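You operate a simulated robot arm through the tools that you are given. There is no shell and no other tool.

You run a simulated robot arm. Do the job below in one go: nothing can be reset, and whatever is moved stays where it is left.

Task
Shut the floor boat's black and blue valves; push its grey handle down.
Fine: on each valve the pin first, then the cap.
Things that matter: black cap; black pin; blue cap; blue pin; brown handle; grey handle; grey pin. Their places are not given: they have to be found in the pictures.

It is judged by the outcome, as a careful person would: the job done as asked, and still so three seconds after it is handed in. It fails if anything else is knocked over, pushed out of place, dropped, spilled or broken. Lids that push on must go on centred and level and be pressed home; caps that screw on are set level and turned clockwise until they are tight.

Robot
A 7-joint arm with a four-finger gripper, fixed in place. Base frame: the origin is on the floor under the middle of its stand, x ahead of it, y to its left, z up; the work surface is at about z = 0.11. Units: m, degrees, N and s.
With the tool pointing down near the work surface it reaches from about 0.1 to 0.86 m from the base axis. Its first joint turns from -69.0 to 172.0 degrees. Payload 3.67 kg.
The TCP is the grasp point between the finger pads, 0.028 m short of the fingertips. In the tool frame z runs along the fingers and y along their closing line. The gripper opens to 0.112 m; its body begins 0.073 m behind the TCP.
Orientation is told as [roll, pitch, yaw] about the base's x, y, z axes, in that order, counted from this pose: with the fingers straight down and closing along the base's y, the tool's x points along the base's -x, its y along +y and its z along -z.

Tools
- The arm moves only by the tool jog_arm. Its argument "steps" is a list of rows, each a list of 6 numbers: the shift along the tool's x, y, z in units of 400 mm (1.0 is 400 mm), then the turn, a rotation vector about the tool's x, y, z in units of 45 degrees (1.0 is 45 degrees). In form: [[tx, ty, tz, rx, ry, rz], ...]. A call has 1 to 20 rows; each row is the pose to reach, as a shift and turn from the pose commanded when the call began, along the tool's axes at that moment. "hand" is the gripper command, from -1 (fully open) to 1 (shut), values between in proportion, set as the call begins (left out, the last holds). A call with a number of a shift or a turn outside -1 to 1 is refused whole. A row lasts 0.2 s, in which the tool goes at most 0.05 m and 8.6 degrees; a call with a longer step from one row to the next is refused whole, and so is a gripper value outside its range. A pose out of reach is approached as far as the arm can. The call stops where the force on the tool passes 90 N (or 10 N more than at its start, if that is more) or the arm is blocked; 0.2 s more then pass. Each finger travels about 0.1025 m/s and halts on what it meets, pressing with about 41 N; the grip force reading is that of the motor and also rises with nothing between the fingers. The clock runs only during rows and for 0.2 s after the last one: add rows that repeat a pose to give the fingers time. It gives the time, the measured TCP pose, the force on the tool (base axes), the opening and the grip force at its end, in the units of the frame above (readings bear some noise), with the torque about the TCP (base axes, N m) and any sound that the robot's microphone picked up.
- Cameras (640 x 400 px; columns grow to the right, rows downward): "scene" is fixed at [0.219, -0.6497, 1.2257]; the picture's right is [0.54, -0.84, 0.00], its down [-0.59, -0.38, -0.72] and it looks along [0.60, 0.39, -0.70] (base axes); focal length 356 px, centre (320, 200). "wrist" rides on the gripper at [0.06, -0.018, -0.104] in the tool frame; the picture's right is [0.29, 0.96, 0.00], its down [-0.80, 0.24, -0.55] and it looks along [-0.53, 0.16, 0.83] (tool axes); focal length 234 px, centre (320, 200).
- grab_frame(camera): a new picture of that camera. The clock stands still meanwhile.
- move_column(by): slides the trunk up (or, below 0, down) by that many m; the arm rides with it, the base frame stays. It gives what a move gives, with no picture.
- measure_at(camera, pixels): for up to 12 pixels [column, row] of the newest picture of that camera ("zoom" is the newest enlarged one), the place [x, y, z] in the base frame of the surface seen there, good to about 0.002 m. The clock stands still meanwhile.
- enlarge(camera, box): a new picture of the part [left, top, right, bottom] of that camera's present view, enlarged. The clock stands still meanwhile.
- hand_in(): hands the job in; it is judged then, once.

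Open the gripper and draw the arm clear of the work before you hand the job in, unless the task says otherwise.

The tools are called as name(argument=value, ...) on one line, values as JSON. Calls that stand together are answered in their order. jog_arm: Moves the arm, as the interface text tells. Its arguments: {"type":"object","properties":{"steps":{"type":"array"},"hand":{"type":"number"}},"required":["steps"]} The other tools are called the same way: move_column (by) moves the trunk up or down; grab_frame (camera) takes a picture; measure_at (camera, pixels) gives the place of the surface under pixels of a picture; enlarge (camera, box) takes an enlarged picture of a part of a camera's view; hand_in () hands the job in.

At the start:

```text
t: 0.0
position: [0.8158, -0.3338, 0.8535]
ee_rot: [-0.1, 0.0, 0.1]
contact_force: [-0.4, 0.2, 0.1]
wrist_torque: [0.0, -0.01, 0.02]
width: 0.1118
finger_force: 0.1
trunk travel left (down, up): [-0.4, 0.44]
```

scene: 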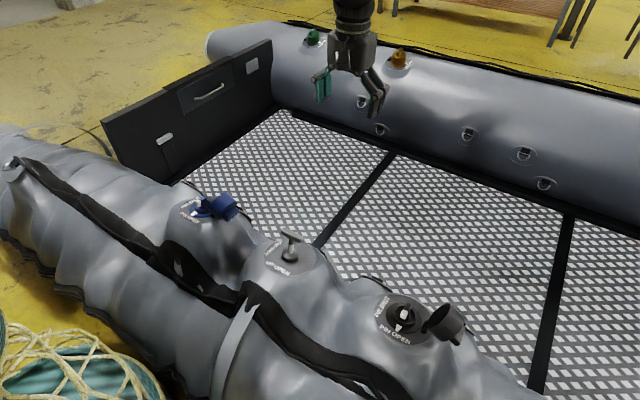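
wrist: 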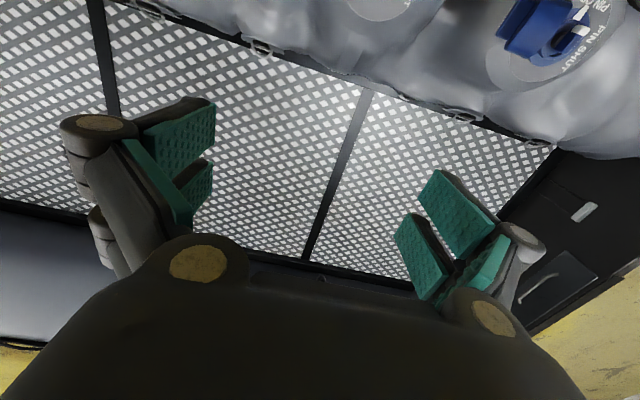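

The scene view shows a blue valve near (215,208), a grey-handled valve near (289,245), and a black valve near (405,315) with its cap hinged to the side at (443,322). I'll enlarge each one to read the markings.

enlarge(camera="scene", box=[160, 170, 260, 240])

enlarge(camera="scene", box=[240, 215, 340, 285])

enlarge(camera="scene", box=[360, 280, 480, 360])

enlarge(camera="wrist", box=[480, 0, 640, 100])

```text
5.71 times, centred on (210, 205) of scene
```

zoom: 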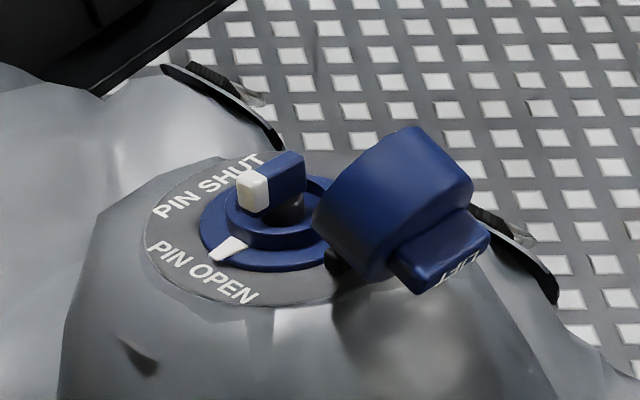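

```text
5.71 times, centred on (290, 250) of scene
```

zoom: 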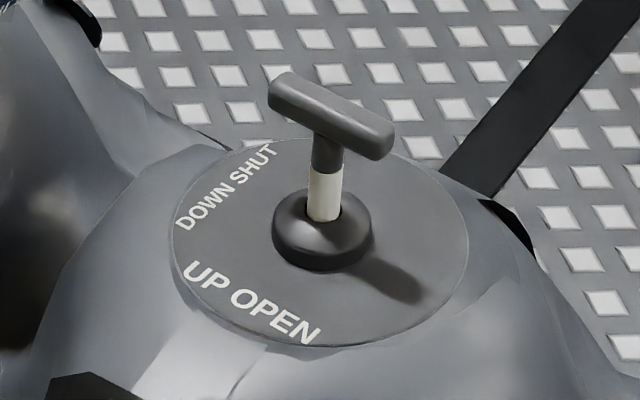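

```text
5.00 times, centred on (420, 320) of scene
```

zoom: 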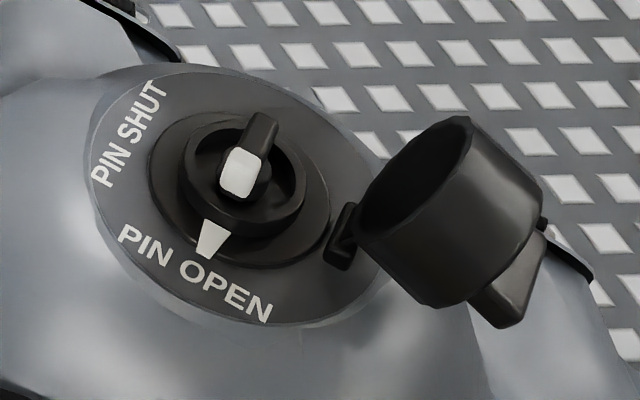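

```text
4.00 times, centred on (560, 50) of wrist
```

zoom: 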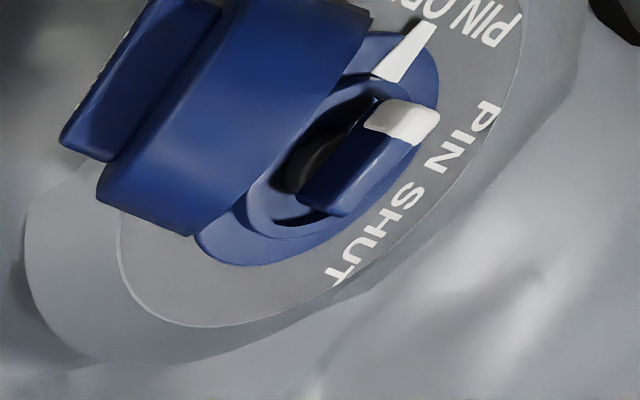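

The black pin's white end points at PIN OPEN, while the blue pin looks raised and turned toward PIN SHUT. I'll measure points on the valves in a fresh scene picture, and look at the other valves on the far tube.

grab_frame(camera="scene")

enlarge(camera="scene", box=[290, 20, 430, 110])

enlarge(camera="scene", box=[0, 130, 200, 255])

measure_at(camera="scene", pixels=[[289, 236], [289, 258], [405, 312], [443, 318], [385, 310], [400, 340], [201, 203], [225, 207], [190, 205], [202, 217], [270, 250], [300, 268]])

```text
taken
```

scene: 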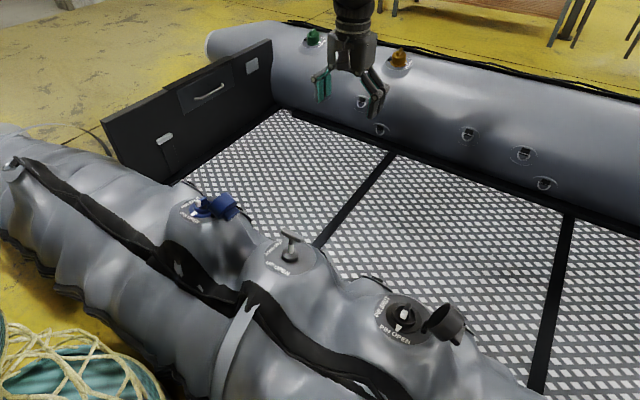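

```text
4.44 times, centred on (360, 65) of scene
```

zoom: 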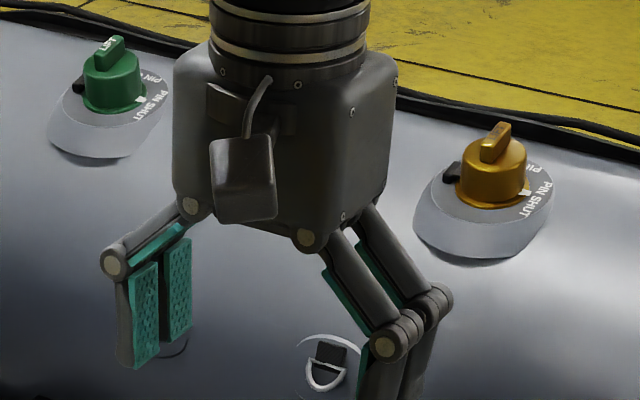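

```text
3.20 times, centred on (100, 192) of scene
```

zoom: 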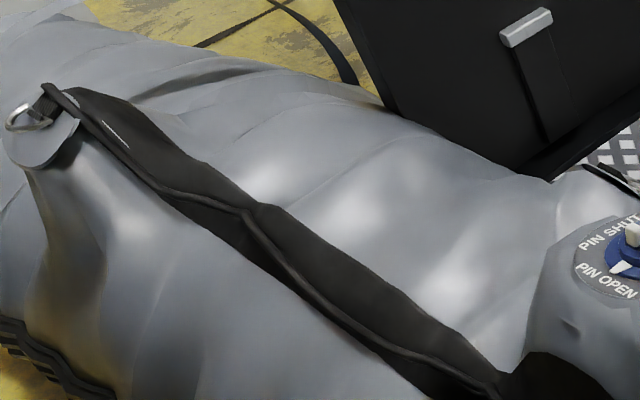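

```text
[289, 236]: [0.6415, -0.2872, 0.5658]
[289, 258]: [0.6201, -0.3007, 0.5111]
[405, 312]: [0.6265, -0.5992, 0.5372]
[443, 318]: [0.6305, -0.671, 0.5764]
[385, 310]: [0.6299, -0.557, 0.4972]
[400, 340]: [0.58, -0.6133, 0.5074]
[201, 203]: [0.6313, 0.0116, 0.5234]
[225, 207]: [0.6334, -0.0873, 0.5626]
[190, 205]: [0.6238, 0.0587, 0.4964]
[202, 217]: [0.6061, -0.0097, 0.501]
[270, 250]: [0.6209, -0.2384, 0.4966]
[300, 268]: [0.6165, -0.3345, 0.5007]
```

All three valves sit along the near tube at x ≈ 0.62, z ≈ 0.50: blue at y ≈ -0.01, grey at y ≈ -0.30, black at y ≈ -0.60. I'll enlarge the black valve tightly and measure its pin, rim, hinge and cap.

enlarge(camera="scene", box=[376, 288, 472, 348])

```text
6.67 times, centred on (424, 318) of scene
```

zoom: 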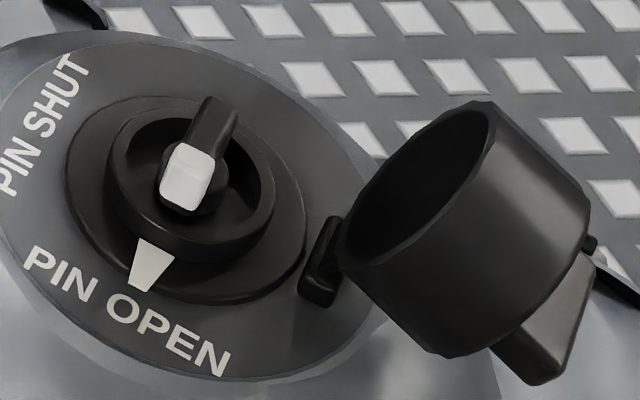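

I'll measure the black valve's bar ends, rim, triangle, hinge and cap in this enlarged picture.

measure_at(camera="zoom", pixels=[[185, 178], [215, 120], [190, 240], [265, 190], [120, 160], [190, 100], [152, 265], [295, 200], [75, 150], [318, 290], [325, 235], [250, 245]])

measure_at(camera="zoom", pixels=[[350, 260], [455, 110], [490, 105], [440, 355], [585, 190], [470, 250], [530, 340], [580, 270], [540, 375], [587, 243], [400, 310], [520, 150]])

```text
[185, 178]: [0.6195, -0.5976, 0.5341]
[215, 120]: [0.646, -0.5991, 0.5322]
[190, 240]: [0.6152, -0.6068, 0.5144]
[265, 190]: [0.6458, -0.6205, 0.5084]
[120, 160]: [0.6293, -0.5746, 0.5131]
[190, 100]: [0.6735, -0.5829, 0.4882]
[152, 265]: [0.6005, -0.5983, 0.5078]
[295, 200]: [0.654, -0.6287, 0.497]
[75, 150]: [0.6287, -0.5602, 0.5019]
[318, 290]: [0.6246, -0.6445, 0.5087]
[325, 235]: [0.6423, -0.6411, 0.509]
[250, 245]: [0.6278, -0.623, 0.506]
```

```text
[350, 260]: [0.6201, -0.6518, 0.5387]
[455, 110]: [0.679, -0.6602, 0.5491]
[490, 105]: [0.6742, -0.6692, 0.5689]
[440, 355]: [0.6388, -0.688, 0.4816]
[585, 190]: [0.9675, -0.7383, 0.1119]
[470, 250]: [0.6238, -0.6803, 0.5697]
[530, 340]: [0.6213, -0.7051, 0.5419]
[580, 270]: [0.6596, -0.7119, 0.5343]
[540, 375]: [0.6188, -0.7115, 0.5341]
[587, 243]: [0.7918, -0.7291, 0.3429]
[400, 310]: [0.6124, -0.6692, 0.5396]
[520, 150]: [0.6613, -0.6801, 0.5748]
```

The black pin's bar lies along x with its white end toward -x, at the PIN OPEN triangle; the ring is centred near (0.637, -0.598). I'll move the arm back toward the base to look at it with the wrist camera from above.

jog_arm(steps=[[0.1, -0.06, 0, 0, 0, 0], [0.2, -0.12, 0, 0, 0, 0], [0.3, -0.18, 0, 0, 0, 0], [0.4, -0.24, 0, 0, 0, 0], [0.5, -0.3, 0, 0, 0, 0], [0.6, -0.36, 0, 0, 0, 0], [0.7, -0.42, 0, 0, 0, 0], [0.78, -0.48, 0, 0, 0, 0], [0.78, -0.48, 0, 0, 0, 0]], hand=-1)

grab_frame(camera="wrist")

```text
t: 2.0
position: [0.5026, -0.5276, 0.8514]
ee_rot: [-0.1, 0.0, 0.0]
contact_force: [0.4, 0.1, -0.2]
wrist_torque: [-0.03, -0.01, 0.02]
width: 0.112
finger_force: 0.0
trunk travel left (down, up): [-0.4, 0.44]
```

```text
taken
```

wrist: 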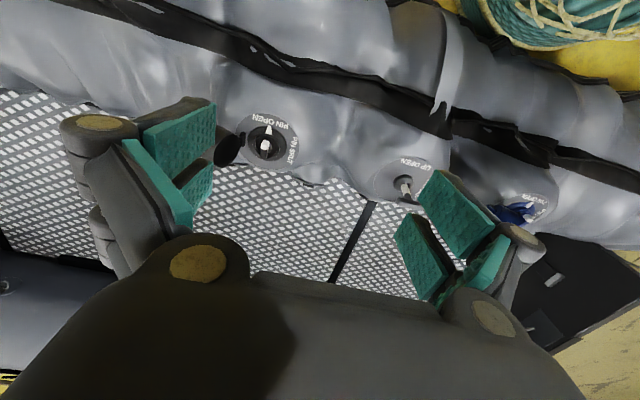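

The wrist picture shows the black valve at (266,145), the grey handle at (405,188), and the blue one at (515,213). I'll enlarge each of them.

enlarge(camera="wrist", box=[210, 105, 306, 165])

enlarge(camera="wrist", box=[357, 150, 453, 210])

enlarge(camera="wrist", box=[475, 180, 571, 240])

```text
6.67 times, centred on (258, 135) of wrist
```

zoom: 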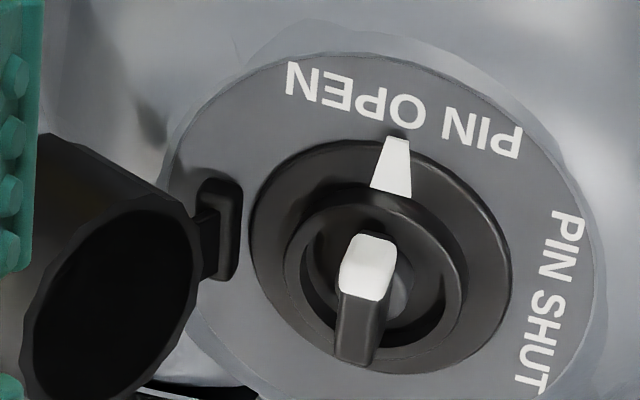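

```text
6.67 times, centred on (405, 180) of wrist
```

zoom: 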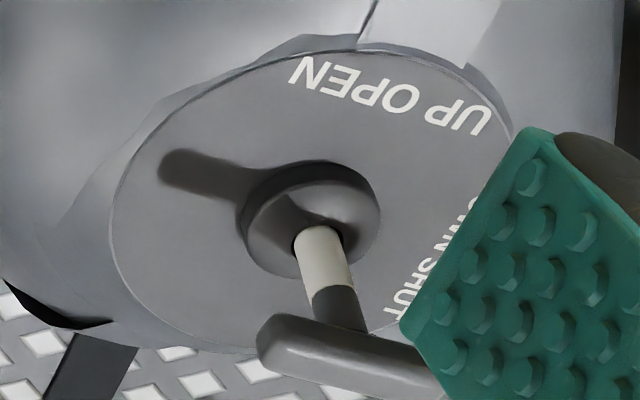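

```text
6.67 times, centred on (523, 210) of wrist
```

zoom: 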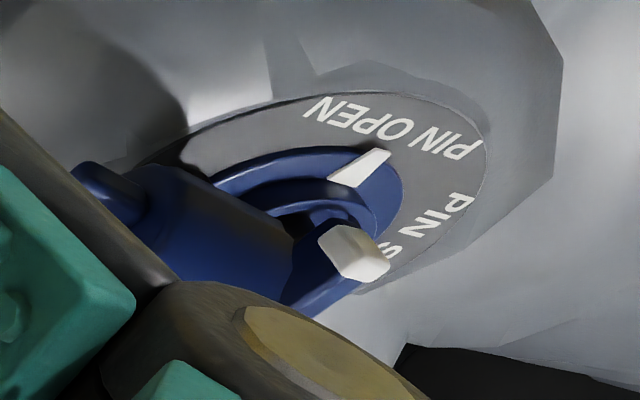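

The black pin's white end clearly points at PIN OPEN. The blue one is partly hidden by a finger, so I'll slide the arm 0.4 m along +y to look at it from above.

jog_arm(steps=[[0, 0.12, 0, 0, 0, 0], [0, 0.24, 0, 0, 0, 0], [0, 0.36, 0, 0, 0, 0], [0, 0.48, 0, 0, 0, 0], [0, 0.6, 0, 0, 0, 0], [0, 0.72, 0, 0, 0, 0], [0, 0.84, 0, 0, 0, 0], [0, 0.96, 0, 0, 0, 0], [0, 0.96, 0, 0, 0, 0]])

grab_frame(camera="wrist")

```text
t: 4.0
position: [0.5014, -0.1425, 0.8536]
ee_rot: [0.0, 0.0, 0.0]
contact_force: [-0.2, 0.3, 0.5]
wrist_torque: [-0.03, 0.02, -0.01]
width: 0.1119
finger_force: 0.1
trunk travel left (down, up): [-0.4, 0.44]
```

```text
taken
```

wrist: 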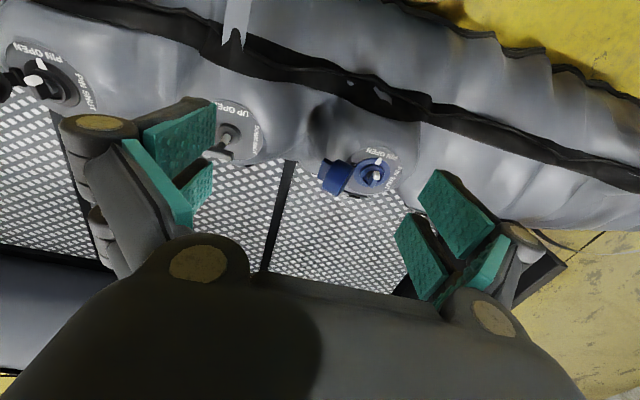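

The blue valve is now in clear view at (365,175). I'll enlarge it, and also the grey valve at (225,140).

enlarge(camera="wrist", box=[190, 95, 286, 155])

enlarge(camera="wrist", box=[311, 143, 407, 203])

measure_at(camera="wrist", pixels=[[376, 177], [370, 168], [360, 175], [385, 172], [330, 175], [345, 165]])

```text
6.67 times, centred on (238, 125) of wrist
```

zoom: 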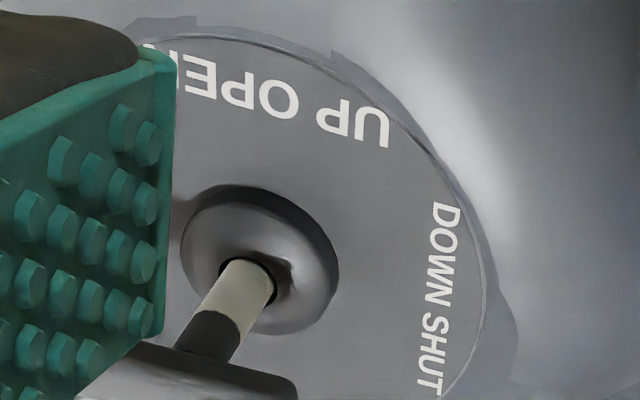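

```text
6.67 times, centred on (359, 173) of wrist
```

zoom: 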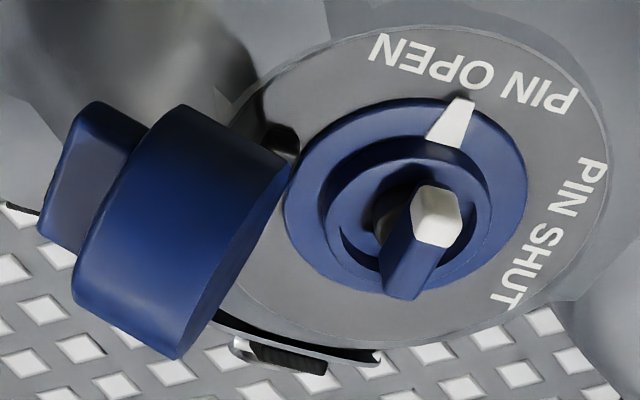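

```text
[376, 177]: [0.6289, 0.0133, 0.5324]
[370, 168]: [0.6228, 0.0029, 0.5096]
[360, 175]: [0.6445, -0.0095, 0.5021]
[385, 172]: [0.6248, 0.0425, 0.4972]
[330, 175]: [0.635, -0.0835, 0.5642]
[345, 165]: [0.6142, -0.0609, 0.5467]
```

I'll measure the blue bar's ends, ring and triangle in this enlarged picture.

measure_at(camera="zoom", pixels=[[438, 200], [435, 230], [415, 260], [400, 285], [440, 250], [452, 120], [345, 200], [480, 180], [500, 200], [370, 150], [300, 210], [282, 140]])

measure_at(camera="zoom", pixels=[[180, 120], [280, 170], [170, 350], [80, 285], [120, 170], [95, 110], [50, 225], [200, 240], [240, 250], [380, 290], [470, 250], [400, 210]])

```text
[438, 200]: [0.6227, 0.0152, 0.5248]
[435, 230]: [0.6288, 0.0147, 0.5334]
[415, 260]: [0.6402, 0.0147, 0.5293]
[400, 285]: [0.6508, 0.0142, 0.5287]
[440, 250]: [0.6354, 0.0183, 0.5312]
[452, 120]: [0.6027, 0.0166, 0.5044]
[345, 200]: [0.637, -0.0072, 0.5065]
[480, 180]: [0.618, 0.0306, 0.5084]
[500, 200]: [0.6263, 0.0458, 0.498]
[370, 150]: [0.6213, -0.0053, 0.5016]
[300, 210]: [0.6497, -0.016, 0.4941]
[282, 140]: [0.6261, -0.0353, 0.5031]
```

```text
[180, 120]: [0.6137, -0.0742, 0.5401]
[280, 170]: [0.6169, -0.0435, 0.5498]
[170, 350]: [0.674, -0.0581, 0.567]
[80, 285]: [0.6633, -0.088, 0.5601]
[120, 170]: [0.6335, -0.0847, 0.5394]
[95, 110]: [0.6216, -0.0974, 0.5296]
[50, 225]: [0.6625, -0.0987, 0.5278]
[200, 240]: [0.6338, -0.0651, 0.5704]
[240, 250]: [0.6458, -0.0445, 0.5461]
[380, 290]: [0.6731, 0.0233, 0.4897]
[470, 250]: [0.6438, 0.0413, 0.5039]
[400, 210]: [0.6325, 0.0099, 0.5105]
```

Both bars lie along x with their white ends at the PIN OPEN triangle, so both pins need turning to PIN SHUT. I'll look at the closed brown and green valves for reference on how the marks look when shut.

enlarge(camera="scene", box=[374, 35, 422, 80])

enlarge(camera="scene", box=[290, 15, 354, 55])

grab_frame(camera="scene")

```text
8.89 times, centred on (398, 58) of scene
```

zoom: 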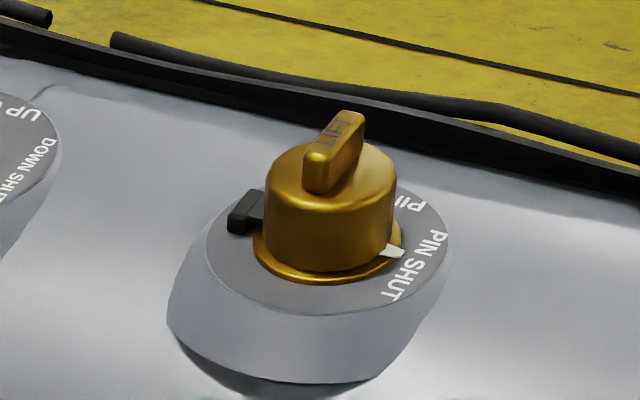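

```text
10.00 times, centred on (322, 35) of scene
```

zoom: 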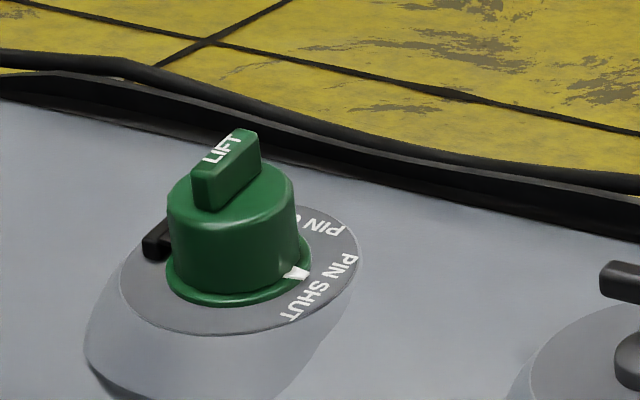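

```text
taken
```

scene: 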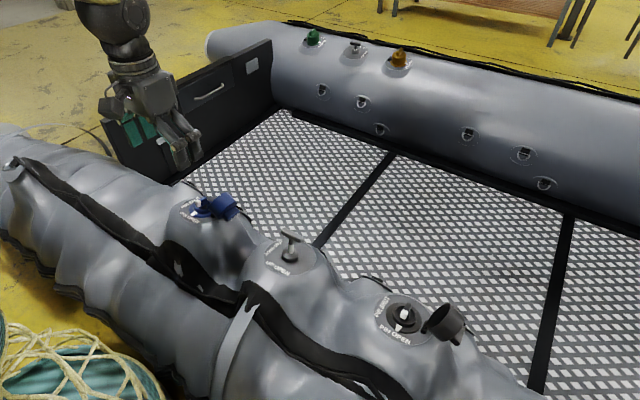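

In the closed valves the triangle points to PIN SHUT opposite the hinge, so the ring turns with the pin, a quarter-turn clockwise from OPEN. I'll check the far T-handle and measure the finger pads so I know the gripper's footprint.

enlarge(camera="scene", box=[332, 30, 380, 60])

grab_frame(camera="wrist")

measure_at(camera="wrist", pixels=[[212, 105], [148, 135], [210, 165], [200, 205], [185, 225], [438, 175], [490, 225], [425, 200], [400, 225], [430, 295], [460, 255], [505, 245]])

enlarge(camera="scene", box=[80, 50, 224, 180])

```text
13.33 times, centred on (356, 45) of scene
```

zoom: 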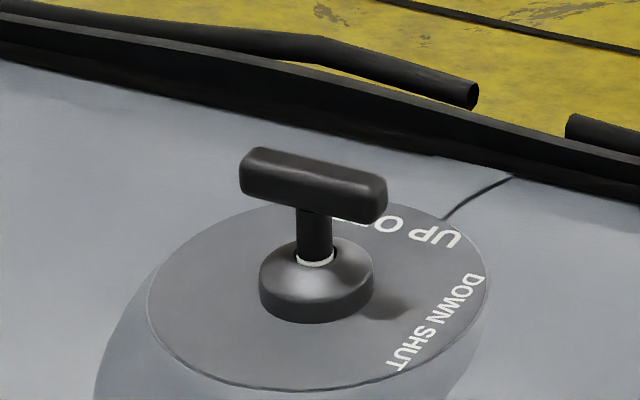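

```text
taken
```

wrist: 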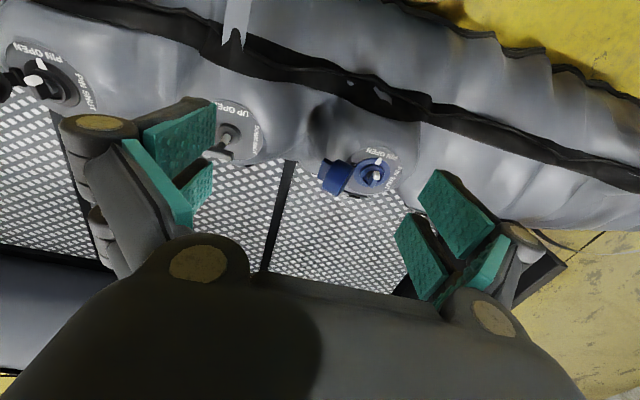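

```text
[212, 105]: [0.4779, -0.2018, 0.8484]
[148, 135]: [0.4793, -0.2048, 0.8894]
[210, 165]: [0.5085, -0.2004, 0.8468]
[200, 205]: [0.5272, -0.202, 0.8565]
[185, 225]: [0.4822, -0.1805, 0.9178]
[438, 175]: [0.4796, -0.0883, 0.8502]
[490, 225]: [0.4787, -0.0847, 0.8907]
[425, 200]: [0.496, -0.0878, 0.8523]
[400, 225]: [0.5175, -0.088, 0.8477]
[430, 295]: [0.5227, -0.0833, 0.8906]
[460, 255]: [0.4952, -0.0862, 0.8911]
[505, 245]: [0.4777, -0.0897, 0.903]
```

```text
3.08 times, centred on (152, 115) of scene
```

zoom: 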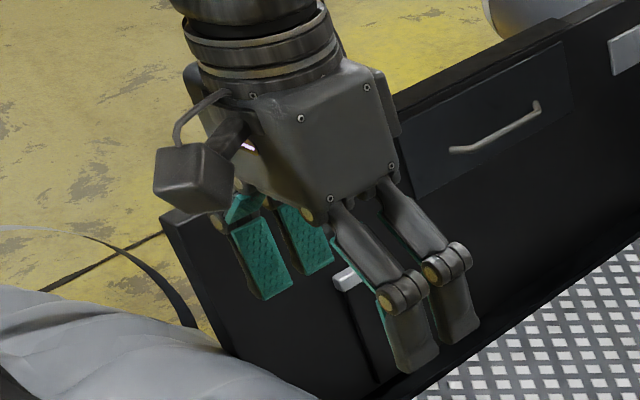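

The far T-handle is already down (white band just hidden), a useful reference for "down". The pads open to ±0.056 in y, spanning about ±0.025 in x; I'll narrow the gripper and go above the blue valve at z ≈ 0.70 to inspect.

jog_arm(steps=[[-0.056, 0.066, 0.062, 0, 0, 0], [-0.113, 0.132, 0.125, 0, 0, 0], [-0.169, 0.198, 0.187, 0, 0, 0], [-0.226, 0.264, 0.25, 0, 0, 0], [-0.282, 0.33, 0.312, 0, 0, 0], [-0.339, 0.396, 0.375, 0, 0, 0], [-0.339, 0.396, 0.375, 0, 0, 0]], hand=0.286)

grab_frame(camera="wrist")

grab_frame(camera="scene")

```text
t: 5.6
position: [0.6407, 0.0143, 0.7087]
ee_rot: [0.8, 0.0, -0.4]
contact_force: [0.3, -0.3, -0.7]
wrist_torque: [-0.03, -0.04, -0.01]
width: 0.04
finger_force: 0.1
trunk travel left (down, up): [-0.4, 0.44]
```

```text
taken
```

wrist: 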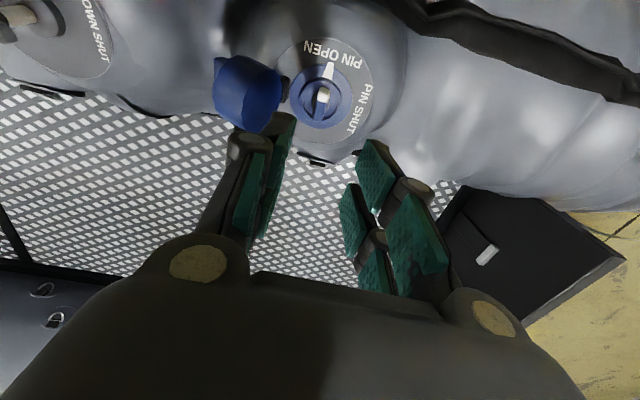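

```text
taken
```

scene: 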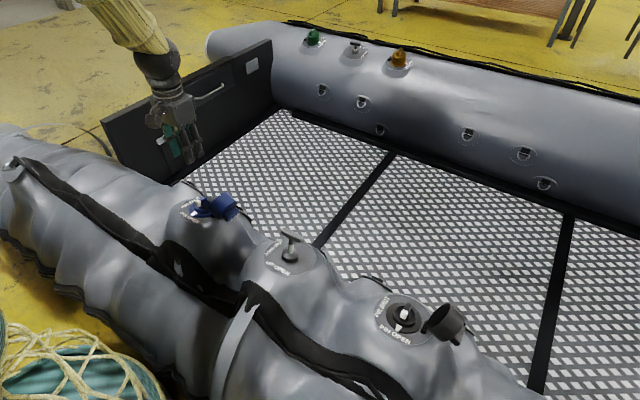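

The fingers are now 0.040 m apart above the blue valve, whose bar shows at (323,95). I'll enlarge the valve and measure both fingertips and the valve features.

measure_at(camera="wrist", pixels=[[285, 118], [268, 160], [245, 140], [375, 145], [360, 148], [350, 190], [385, 180], [240, 200], [420, 190], [400, 210]])

enlarge(camera="wrist", box=[200, 30, 392, 150])

```text
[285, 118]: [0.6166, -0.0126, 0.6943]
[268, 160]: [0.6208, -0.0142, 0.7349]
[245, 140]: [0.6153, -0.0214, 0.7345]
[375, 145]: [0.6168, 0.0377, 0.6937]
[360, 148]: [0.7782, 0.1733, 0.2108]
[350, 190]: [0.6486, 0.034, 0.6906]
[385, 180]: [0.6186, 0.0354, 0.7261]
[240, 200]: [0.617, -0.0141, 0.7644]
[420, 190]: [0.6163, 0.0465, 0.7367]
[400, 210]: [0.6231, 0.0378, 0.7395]
```

```text
3.33 times, centred on (296, 90) of wrist
```

zoom: 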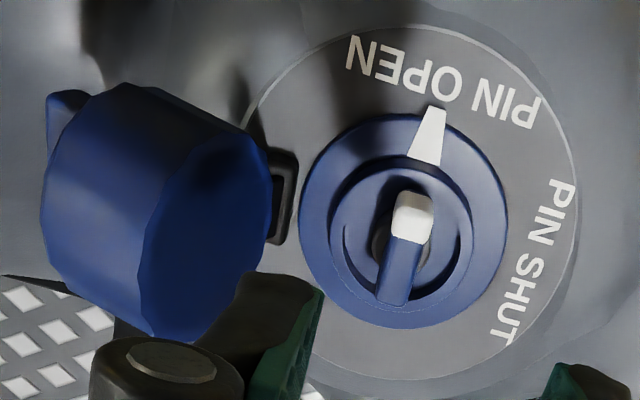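

Fingertips sit about 0.018–0.020 m below the TCP at this opening. I'll measure the valve's bar, collar, cap rim and hinge in this enlarged picture.

measure_at(camera="zoom", pixels=[[412, 197], [412, 225], [400, 260], [392, 300], [380, 290], [405, 290], [430, 130], [340, 260], [470, 260], [400, 325], [310, 220], [505, 230]])

measure_at(camera="zoom", pixels=[[285, 200], [250, 140], [265, 220], [200, 200], [155, 310], [120, 90], [70, 110], [50, 200], [120, 220], [240, 280], [280, 165], [270, 240]])

```text
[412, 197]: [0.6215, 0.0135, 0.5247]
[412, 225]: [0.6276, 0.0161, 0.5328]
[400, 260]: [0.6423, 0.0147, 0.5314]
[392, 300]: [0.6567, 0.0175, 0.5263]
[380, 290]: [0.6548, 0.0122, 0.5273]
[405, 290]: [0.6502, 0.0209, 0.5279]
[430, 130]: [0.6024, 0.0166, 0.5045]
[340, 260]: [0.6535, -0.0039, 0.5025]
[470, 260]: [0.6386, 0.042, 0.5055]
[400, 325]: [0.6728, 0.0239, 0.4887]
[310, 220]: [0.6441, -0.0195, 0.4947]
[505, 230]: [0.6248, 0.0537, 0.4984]
```

```text
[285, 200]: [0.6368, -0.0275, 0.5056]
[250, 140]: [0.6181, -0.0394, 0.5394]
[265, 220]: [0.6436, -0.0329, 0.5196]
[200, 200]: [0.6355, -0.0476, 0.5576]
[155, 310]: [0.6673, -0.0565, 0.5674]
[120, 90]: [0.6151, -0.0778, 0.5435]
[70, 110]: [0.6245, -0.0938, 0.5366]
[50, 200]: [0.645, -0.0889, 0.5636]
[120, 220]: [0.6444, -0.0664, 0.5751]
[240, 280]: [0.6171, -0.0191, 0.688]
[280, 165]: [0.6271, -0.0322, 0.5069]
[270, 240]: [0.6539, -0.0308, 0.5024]
```

The blue ring centre is about (0.638, 0.017) and the bar slopes down toward +x by about 13°, so the valve axis is tilted. I'll measure the flat label disc to get its plane accurately.

measure_at(camera="zoom", pixels=[[370, 50], [450, 75], [520, 110], [560, 190], [540, 260], [500, 340], [440, 360], [360, 350], [300, 100], [270, 130], [540, 150], [330, 350]])

measure_at(camera="zoom", pixels=[[310, 180], [330, 150], [380, 118], [470, 135], [495, 180], [500, 260], [470, 310], [430, 325], [340, 300], [315, 260], [420, 165], [450, 230]])

```text
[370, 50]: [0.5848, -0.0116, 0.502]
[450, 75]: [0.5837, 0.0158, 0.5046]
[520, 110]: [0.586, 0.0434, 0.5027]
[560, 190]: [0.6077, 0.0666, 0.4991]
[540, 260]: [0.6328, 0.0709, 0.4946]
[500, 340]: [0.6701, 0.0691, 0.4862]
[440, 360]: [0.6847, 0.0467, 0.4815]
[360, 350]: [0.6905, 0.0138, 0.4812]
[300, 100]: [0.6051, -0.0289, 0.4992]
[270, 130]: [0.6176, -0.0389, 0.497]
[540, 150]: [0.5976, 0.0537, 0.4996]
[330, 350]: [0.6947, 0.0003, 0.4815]
```

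```text
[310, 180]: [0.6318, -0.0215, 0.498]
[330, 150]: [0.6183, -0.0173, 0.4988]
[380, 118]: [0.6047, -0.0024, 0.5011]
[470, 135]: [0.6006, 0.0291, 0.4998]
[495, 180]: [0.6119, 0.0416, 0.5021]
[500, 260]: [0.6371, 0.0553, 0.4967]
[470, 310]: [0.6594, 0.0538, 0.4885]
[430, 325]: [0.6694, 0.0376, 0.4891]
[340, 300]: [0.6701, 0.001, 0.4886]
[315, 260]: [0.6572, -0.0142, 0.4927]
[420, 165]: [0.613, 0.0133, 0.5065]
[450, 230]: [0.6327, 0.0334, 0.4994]
```

The disc plane tilts down toward +x by about 12° (slope -0.21), so I'll tilt the tool to match. First I'll test in free air that a +90° turn about the tool axis is reachable from the tilted pose.

jog_arm(steps=[[0, 0, 0, 0, 0.13, 0], [0, 0, 0, 0, 0.265, 0], [0, 0, 0, 0, 0.265, 0]])

jog_arm(steps=[[0, 0, 0, 0, 0, 0.18], [0, 0, 0, 0, 0, 0.36], [0, 0, 0, 0, 0, 0.54], [0, 0, 0, 0, 0, 0.72], [0, 0, 0, 0, 0, 0.9], [0, 0, 0, 0, 0, 1.0], [0, 0, 0, 0, 0, 1.0]])

jog_arm(steps=[[0, 0, 0, 0, 0, 0.18], [0, 0, 0, 0, 0, 0.36], [0, 0, 0, 0, 0, 0.54], [0, 0, 0, 0, 0, 0.72], [0, 0, 0, 0, 0, 0.9], [0, 0, 0, 0, 0, 1.0], [0, 0, 0, 0, 0, 1.0]])

grab_frame(camera="wrist")

```text
t: 6.4
position: [0.6382, 0.015, 0.7034]
ee_rot: [0.0, 12.0, 0.1]
contact_force: [0.6, 0.2, 0.1]
wrist_torque: [0.02, -0.01, -0.04]
width: 0.0399
finger_force: 0.0
trunk travel left (down, up): [-0.4, 0.44]
```

```text
t: 8.0
position: [0.6494, 0.0027, 0.7179]
ee_rot: [-5.9, 11.4, -48.1]
contact_force: [-0.6, 0.1, -0.2]
wrist_torque: [0.0, -0.02, 0.0]
width: 0.0401
finger_force: 0.1
trunk travel left (down, up): [-0.4, 0.44]
```

```text
t: 9.8
position: [0.6547, -0.0059, 0.7225]
ee_rot: [-12.5, 5.4, -94.4]
contact_force: [-0.3, 0.3, -0.2]
wrist_torque: [0.01, -0.04, -0.03]
width: 0.0401
finger_force: 0.0
trunk travel left (down, up): [-0.4, 0.44]
stopped in row 7: the arm was blocked; the commanded pose is now the measured one
```

```text
taken
```

wrist: 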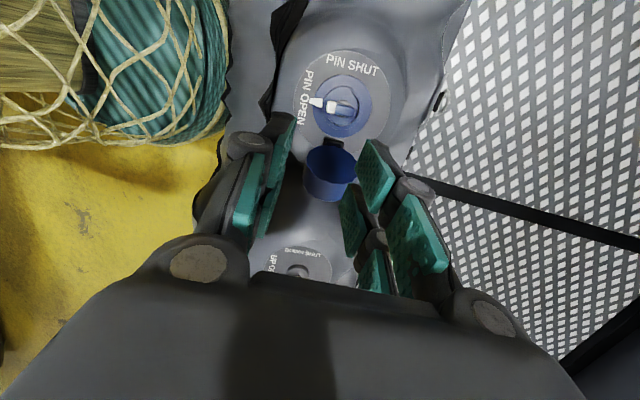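

Turning clockwise past about -45° yaw hits a joint limit, so I'll go the other way: turn counter-clockwise toward yaw +180, from which a clockwise quarter-turn ends at +90. I'll do it in free air in steps.

jog_arm(steps=[[0, 0, 0, 0, 0, -0.18], [0, 0, 0, 0, 0, -0.36], [0, 0, 0, 0, 0, -0.54], [0, 0, 0, 0, 0, -0.72], [0, 0, 0, 0, 0, -0.9], [0, 0, 0, 0, 0, -1.0], [0, 0, 0, 0, 0, -1.0]])

jog_arm(steps=[[0, 0, 0, 0, 0, -0.18], [0, 0, 0, 0, 0, -0.36], [0, 0, 0, 0, 0, -0.54], [0, 0, 0, 0, 0, -0.72], [0, 0, 0, 0, 0, -0.9], [0, 0, 0, 0, 0, -1.0], [0, 0, 0, 0, 0, -1.0]])

jog_arm(steps=[[0, 0, 0, 0, 0, -0.18], [0, 0, 0, 0, 0, -0.36], [0, 0, 0, 0, 0, -0.54], [0, 0, 0, 0, 0, -0.72], [0, 0, 0, 0, 0, -0.9], [0, 0, 0, 0, 0, -1.0], [0, 0, 0, 0, 0, -1.0]])

jog_arm(steps=[[0, 0, 0, 0, 0, -0.18], [0, 0, 0, 0, 0, -0.36], [0, 0, 0, 0, 0, -0.54], [0, 0, 0, 0, 0, -0.72], [0, 0, 0, 0, 0, -0.9], [0, 0, 0, 0, 0, -1.0], [0, 0, 0, 0, 0, -1.0]])

```text
t: 11.4
position: [0.6526, -0.0053, 0.7229]
ee_rot: [-5.2, 12.4, -49.1]
contact_force: [0.5, 0.3, -0.1]
wrist_torque: [-0.01, 0.01, -0.01]
width: 0.0402
finger_force: 0.1
trunk travel left (down, up): [-0.4, 0.44]
```

```text
t: 13.0
position: [0.6541, -0.0037, 0.7236]
ee_rot: [5.3, 12.3, -3.1]
contact_force: [0.0, -0.4, 0.9]
wrist_torque: [-0.01, 0.0, 0.0]
width: 0.0401
finger_force: 0.1
trunk travel left (down, up): [-0.4, 0.44]
```

```text
t: 14.6
position: [0.6528, -0.0042, 0.7225]
ee_rot: [12.5, 4.9, 42.0]
contact_force: [0.8, 1.0, 0.5]
wrist_torque: [0.03, -0.04, 0.02]
width: 0.04
finger_force: 0.1
trunk travel left (down, up): [-0.4, 0.44]
```

```text
t: 16.2
position: [0.6543, -0.0042, 0.7226]
ee_rot: [12.4, -5.2, 85.9]
contact_force: [0.3, 0.2, 0.9]
wrist_torque: [-0.02, 0.01, -0.01]
width: 0.0402
finger_force: 0.0
trunk travel left (down, up): [-0.4, 0.44]
```

Yaw +86° is reached cleanly; I'll continue to about +180°.

jog_arm(steps=[[0, 0, 0, 0, 0, -0.18], [0, 0, 0, 0, 0, -0.36], [0, 0, 0, 0, 0, -0.54], [0, 0, 0, 0, 0, -0.72], [0, 0, 0, 0, 0, -0.9], [0, 0, 0, 0, 0, -1.0], [0, 0, 0, 0, 0, -1.0]])

jog_arm(steps=[[0, 0, 0, 0, 0, -0.18], [0, 0, 0, 0, 0, -0.36], [0, 0, 0, 0, 0, -0.54], [0, 0, 0, 0, 0, -0.72], [0, 0, 0, 0, 0, -0.9], [0, 0, 0, 0, 0, -1.0], [0, 0, 0, 0, 0, -1.0]])

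grab_frame(camera="wrist")

grab_frame(camera="scene")

```text
t: 17.8
position: [0.6544, -0.0056, 0.7222]
ee_rot: [5.1, -12.4, 130.9]
contact_force: [0.8, -0.5, -0.8]
wrist_torque: [-0.02, 0.04, 0.05]
width: 0.0402
finger_force: 0.1
trunk travel left (down, up): [-0.4, 0.44]
```

```text
t: 19.4
position: [0.6535, -0.0043, 0.7216]
ee_rot: [-5.2, -12.3, 177.1]
contact_force: [0.0, -0.5, -0.5]
wrist_torque: [0.03, 0.03, 0.0]
width: 0.0399
finger_force: 0.1
trunk travel left (down, up): [-0.4, 0.44]
```

```text
taken
```

wrist: 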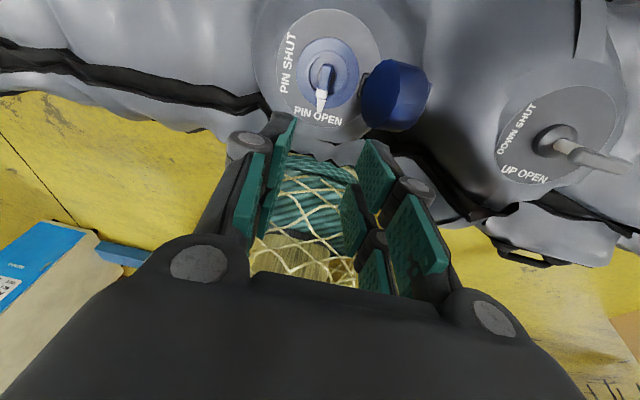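

```text
taken
```

scene: 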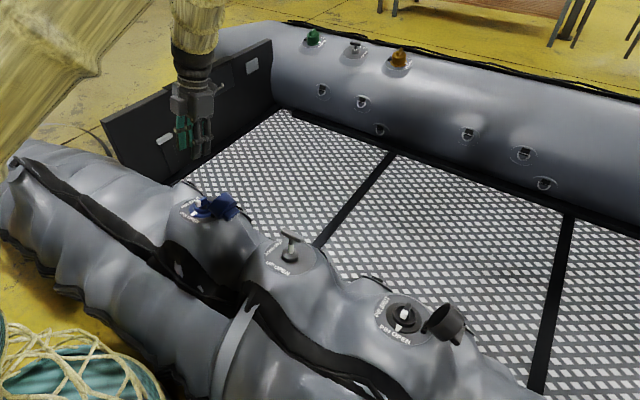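

Yaw 177° is reached without trouble, with the blue valve at (325,75) in the wrist view. I'll enlarge it from this new side and measure the bar, ring and disc again for a cross-check.

enlarge(camera="wrist", box=[250, 5, 442, 125])

```text
3.33 times, centred on (346, 65) of wrist
```

zoom: 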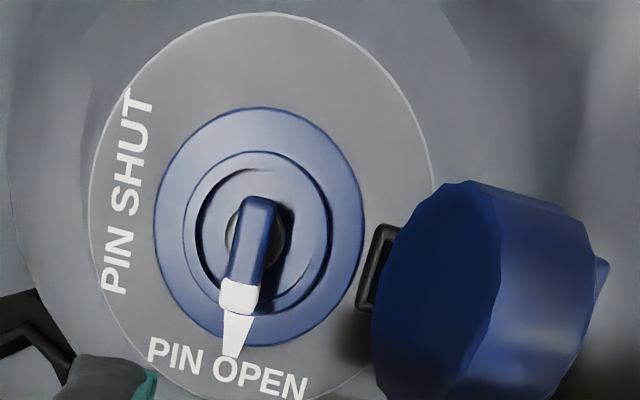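

Clear view: the bar runs from (262,205) to its white end (238,298) beside the triangle. Measuring these plus ring and disc edges.

measure_at(camera="zoom", pixels=[[262, 205], [250, 240], [243, 275], [238, 296], [158, 230], [360, 235], [258, 112], [290, 340], [184, 230], [333, 235], [258, 153], [200, 330]])

measure_at(camera="zoom", pixels=[[100, 220], [425, 190], [260, 25], [160, 80], [390, 120], [160, 370], [230, 250], [270, 230], [280, 240], [195, 230], [320, 240], [258, 170]])

measure_at(camera="zoom", pixels=[[385, 230], [365, 300], [430, 200], [500, 230], [480, 380], [375, 320], [570, 210], [600, 290], [550, 390], [460, 190], [420, 380], [530, 300]])

```text
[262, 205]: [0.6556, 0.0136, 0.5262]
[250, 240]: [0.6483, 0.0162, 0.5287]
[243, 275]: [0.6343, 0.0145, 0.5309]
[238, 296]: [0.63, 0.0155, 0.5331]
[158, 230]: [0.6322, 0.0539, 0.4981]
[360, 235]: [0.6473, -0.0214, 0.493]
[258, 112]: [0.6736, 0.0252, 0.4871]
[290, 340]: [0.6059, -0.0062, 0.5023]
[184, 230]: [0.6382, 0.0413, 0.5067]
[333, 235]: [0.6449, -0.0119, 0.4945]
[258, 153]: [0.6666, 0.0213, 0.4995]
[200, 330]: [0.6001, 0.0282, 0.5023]
```

```text
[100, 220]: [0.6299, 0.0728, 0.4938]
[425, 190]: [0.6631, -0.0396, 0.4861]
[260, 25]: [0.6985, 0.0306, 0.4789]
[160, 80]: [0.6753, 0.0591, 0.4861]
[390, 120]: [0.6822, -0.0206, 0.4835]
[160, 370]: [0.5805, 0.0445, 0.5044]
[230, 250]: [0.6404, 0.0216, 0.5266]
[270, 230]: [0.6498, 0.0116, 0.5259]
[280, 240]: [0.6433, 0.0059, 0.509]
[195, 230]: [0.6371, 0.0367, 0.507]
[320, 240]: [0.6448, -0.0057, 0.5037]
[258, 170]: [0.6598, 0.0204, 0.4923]
```

```text
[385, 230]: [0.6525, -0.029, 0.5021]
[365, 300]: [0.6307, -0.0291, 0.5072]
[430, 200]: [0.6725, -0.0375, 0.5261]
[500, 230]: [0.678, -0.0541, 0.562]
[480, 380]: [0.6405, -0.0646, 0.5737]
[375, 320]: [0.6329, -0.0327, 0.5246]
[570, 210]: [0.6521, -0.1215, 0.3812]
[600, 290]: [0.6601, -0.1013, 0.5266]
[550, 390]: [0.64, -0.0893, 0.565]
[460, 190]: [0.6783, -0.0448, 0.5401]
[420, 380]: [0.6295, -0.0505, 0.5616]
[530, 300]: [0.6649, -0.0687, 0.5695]
```

The blue axis passes about (0.640, 0.0165, 0.503) along (0.21, 0, 0.98), bar top at about 26 mm above the collar. I'll trim the orientation to roll 0, pitch -12, yaw 180 first, and narrow the fingers to 0.03 m.

jog_arm(steps=[[0, 0, 0, -0.1156, 0.007, -0.064], [0, 0, 0, -0.1156, 0.007, -0.064]], hand=0.43)

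```text
t: 20.0
position: [0.6534, -0.005, 0.7222]
ee_rot: [-0.6, -11.9, 179.8]
contact_force: [-0.6, 0.1, 0.6]
wrist_torque: [0.01, 0.05, -0.01]
width: 0.0321
finger_force: 0.1
trunk travel left (down, up): [-0.4, 0.44]
```

Orientation is now good. I'll move to a hover point 0.12 m back along the valve axis.

jog_arm(steps=[[0.04, -0.027, 0.075, 0, 0, 0], [0.0813, -0.0538, 0.1503, 0, 0, 0], [0.0813, -0.0538, 0.1503, 0, 0, 0]])

grab_frame(camera="wrist")

grab_frame(camera="scene")

```text
t: 20.8
position: [0.6742, 0.0178, 0.6569]
ee_rot: [-0.7, -11.8, 179.7]
contact_force: [-0.3, -0.4, -0.6]
wrist_torque: [0.01, 0.02, 0.04]
width: 0.0319
finger_force: 0.0
trunk travel left (down, up): [-0.4, 0.44]
```

```text
taken
```

wrist: 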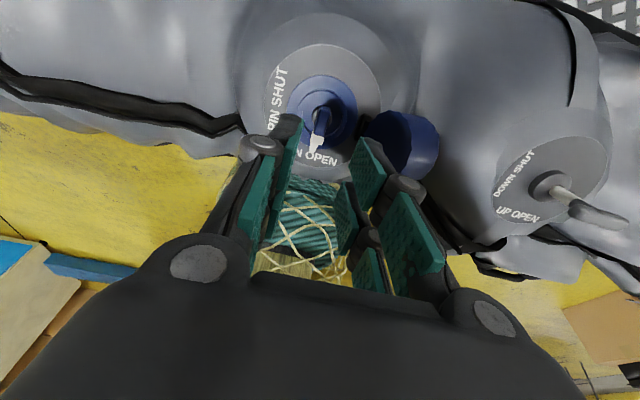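

```text
taken
```

scene: 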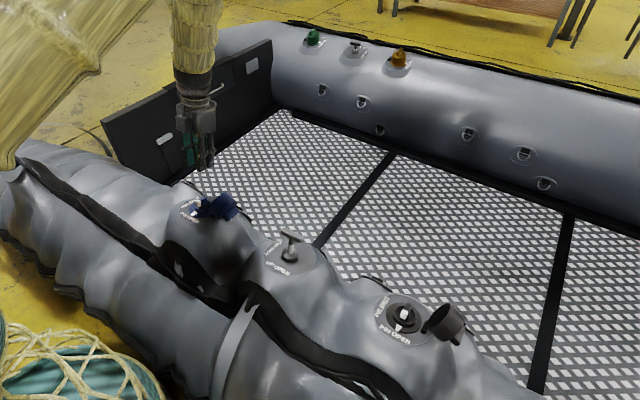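

Hover is on target. I'll descend 0.08 m along the tool axis and look again before the final approach.

jog_arm(steps=[[0, 0, 0.06, 0, 0, 0], [0, 0, 0.12, 0, 0, 0], [0, 0, 0.18, 0, 0, 0], [0, 0, 0.2, 0, 0, 0], [0, 0, 0.2, 0, 0, 0]])

grab_frame(camera="wrist")

enlarge(camera="scene", box=[152, 130, 264, 230])

```text
t: 22.0
position: [0.6568, 0.0193, 0.5786]
ee_rot: [-0.7, -11.8, 179.8]
contact_force: [0.0, -0.3, -0.6]
wrist_torque: [-0.03, 0.04, -0.03]
width: 0.0317
finger_force: 0.1
trunk travel left (down, up): [-0.4, 0.44]
```

```text
taken
```

wrist: 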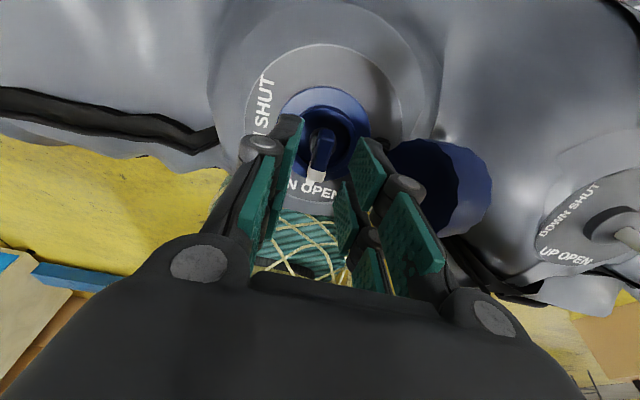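

```text
4.00 times, centred on (208, 180) of scene
```

zoom: 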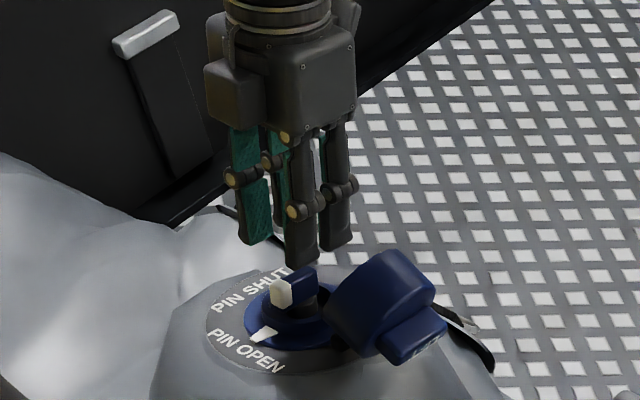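

The bar sits between the fingertips at (322,150) in the wrist view, and the cap is clear of the right finger. I'll descend the last 0.04 m with a small y trim.

jog_arm(steps=[[0, 0.007, 0.03, 0, 0, 0], [-0.001, 0.007, 0.06, 0, 0, 0], [-0.002, 0.007, 0.085, 0, 0, 0], [-0.002, 0.007, 0.1, 0, 0, 0], [-0.002, 0.007, 0.1, 0, 0, 0]])

grab_frame(camera="wrist")

enlarge(camera="scene", box=[152, 140, 264, 230])

```text
t: 23.2
position: [0.6469, 0.0163, 0.5403]
ee_rot: [-0.7, -11.9, 179.9]
contact_force: [-0.3, 0.1, 1.0]
wrist_torque: [0.01, 0.0, 0.03]
width: 0.0317
finger_force: 0.0
trunk travel left (down, up): [-0.4, 0.44]
```

```text
taken
```

wrist: 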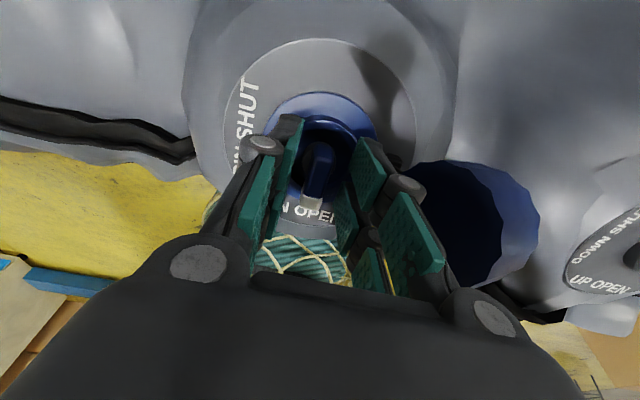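

```text
4.44 times, centred on (208, 185) of scene
```

zoom: 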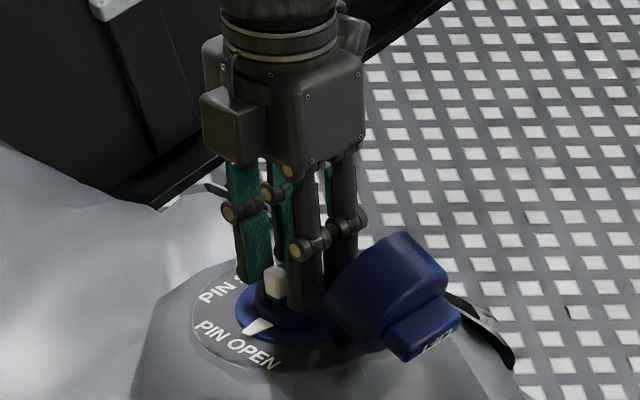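

The bar is between the fingers and nothing touches. I'll close the gripper on the bar.

jog_arm(steps=[[0, 0, 0, 0, 0, 0], [0, 0, 0, 0, 0, 0], [0, 0, 0, 0, 0, 0], [0, 0, 0, 0, 0, 0]], hand=1)

enlarge(camera="wrist", box=[220, 80, 444, 220])

```text
t: 24.2
position: [0.6465, 0.0176, 0.5405]
ee_rot: [-0.7, -12.0, 179.9]
contact_force: [-1.4, 8.4, -4.2]
wrist_torque: [0.19, -0.6, -0.06]
width: 0.0121
finger_force: 45.0
trunk travel left (down, up): [-0.4, 0.44]
```

```text
2.86 times, centred on (332, 150) of wrist
```

zoom: 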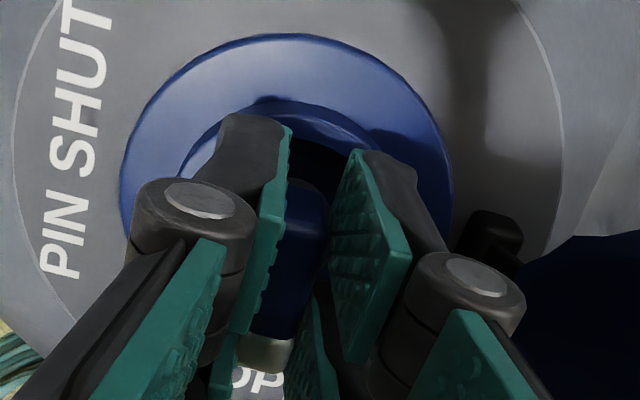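

The bar is gripped at 12 mm with small side force. I'll begin the clockwise turn, 25° first, and watch the torque.

jog_arm(steps=[[0, 0, 0, 0, 0, 0.1], [0, 0, 0, 0, 0, 0.2], [0, 0, 0, 0, 0, 0.3], [0, 0, 0, 0, 0, 0.4], [0, 0, 0, 0, 0, 0.5], [0, 0, 0, 0, 0, 0.55]])

enlarge(camera="wrist", box=[220, 80, 444, 220])

enlarge(camera="scene", box=[152, 140, 264, 230])

```text
t: 25.6
position: [0.647, 0.0154, 0.5399]
ee_rot: [4.4, -11.1, 154.5]
contact_force: [-8.1, 3.7, -3.1]
wrist_torque: [-0.22, -0.27, 0.05]
width: 0.0121
finger_force: 44.8
trunk travel left (down, up): [-0.4, 0.44]
```

```text
2.86 times, centred on (332, 150) of wrist
```

zoom: 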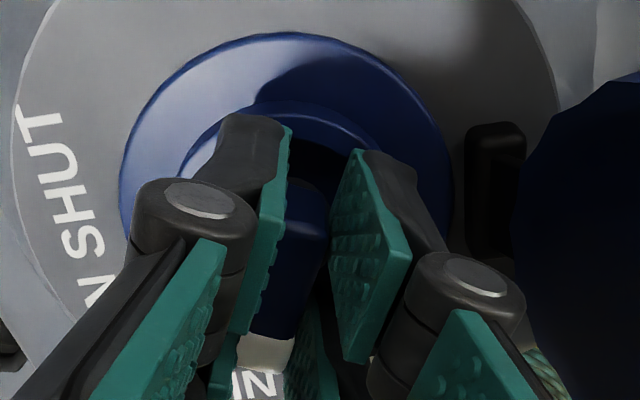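

```text
4.44 times, centred on (208, 185) of scene
```

zoom: 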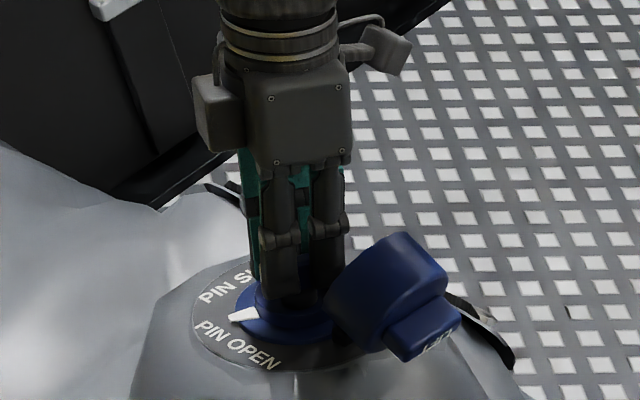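

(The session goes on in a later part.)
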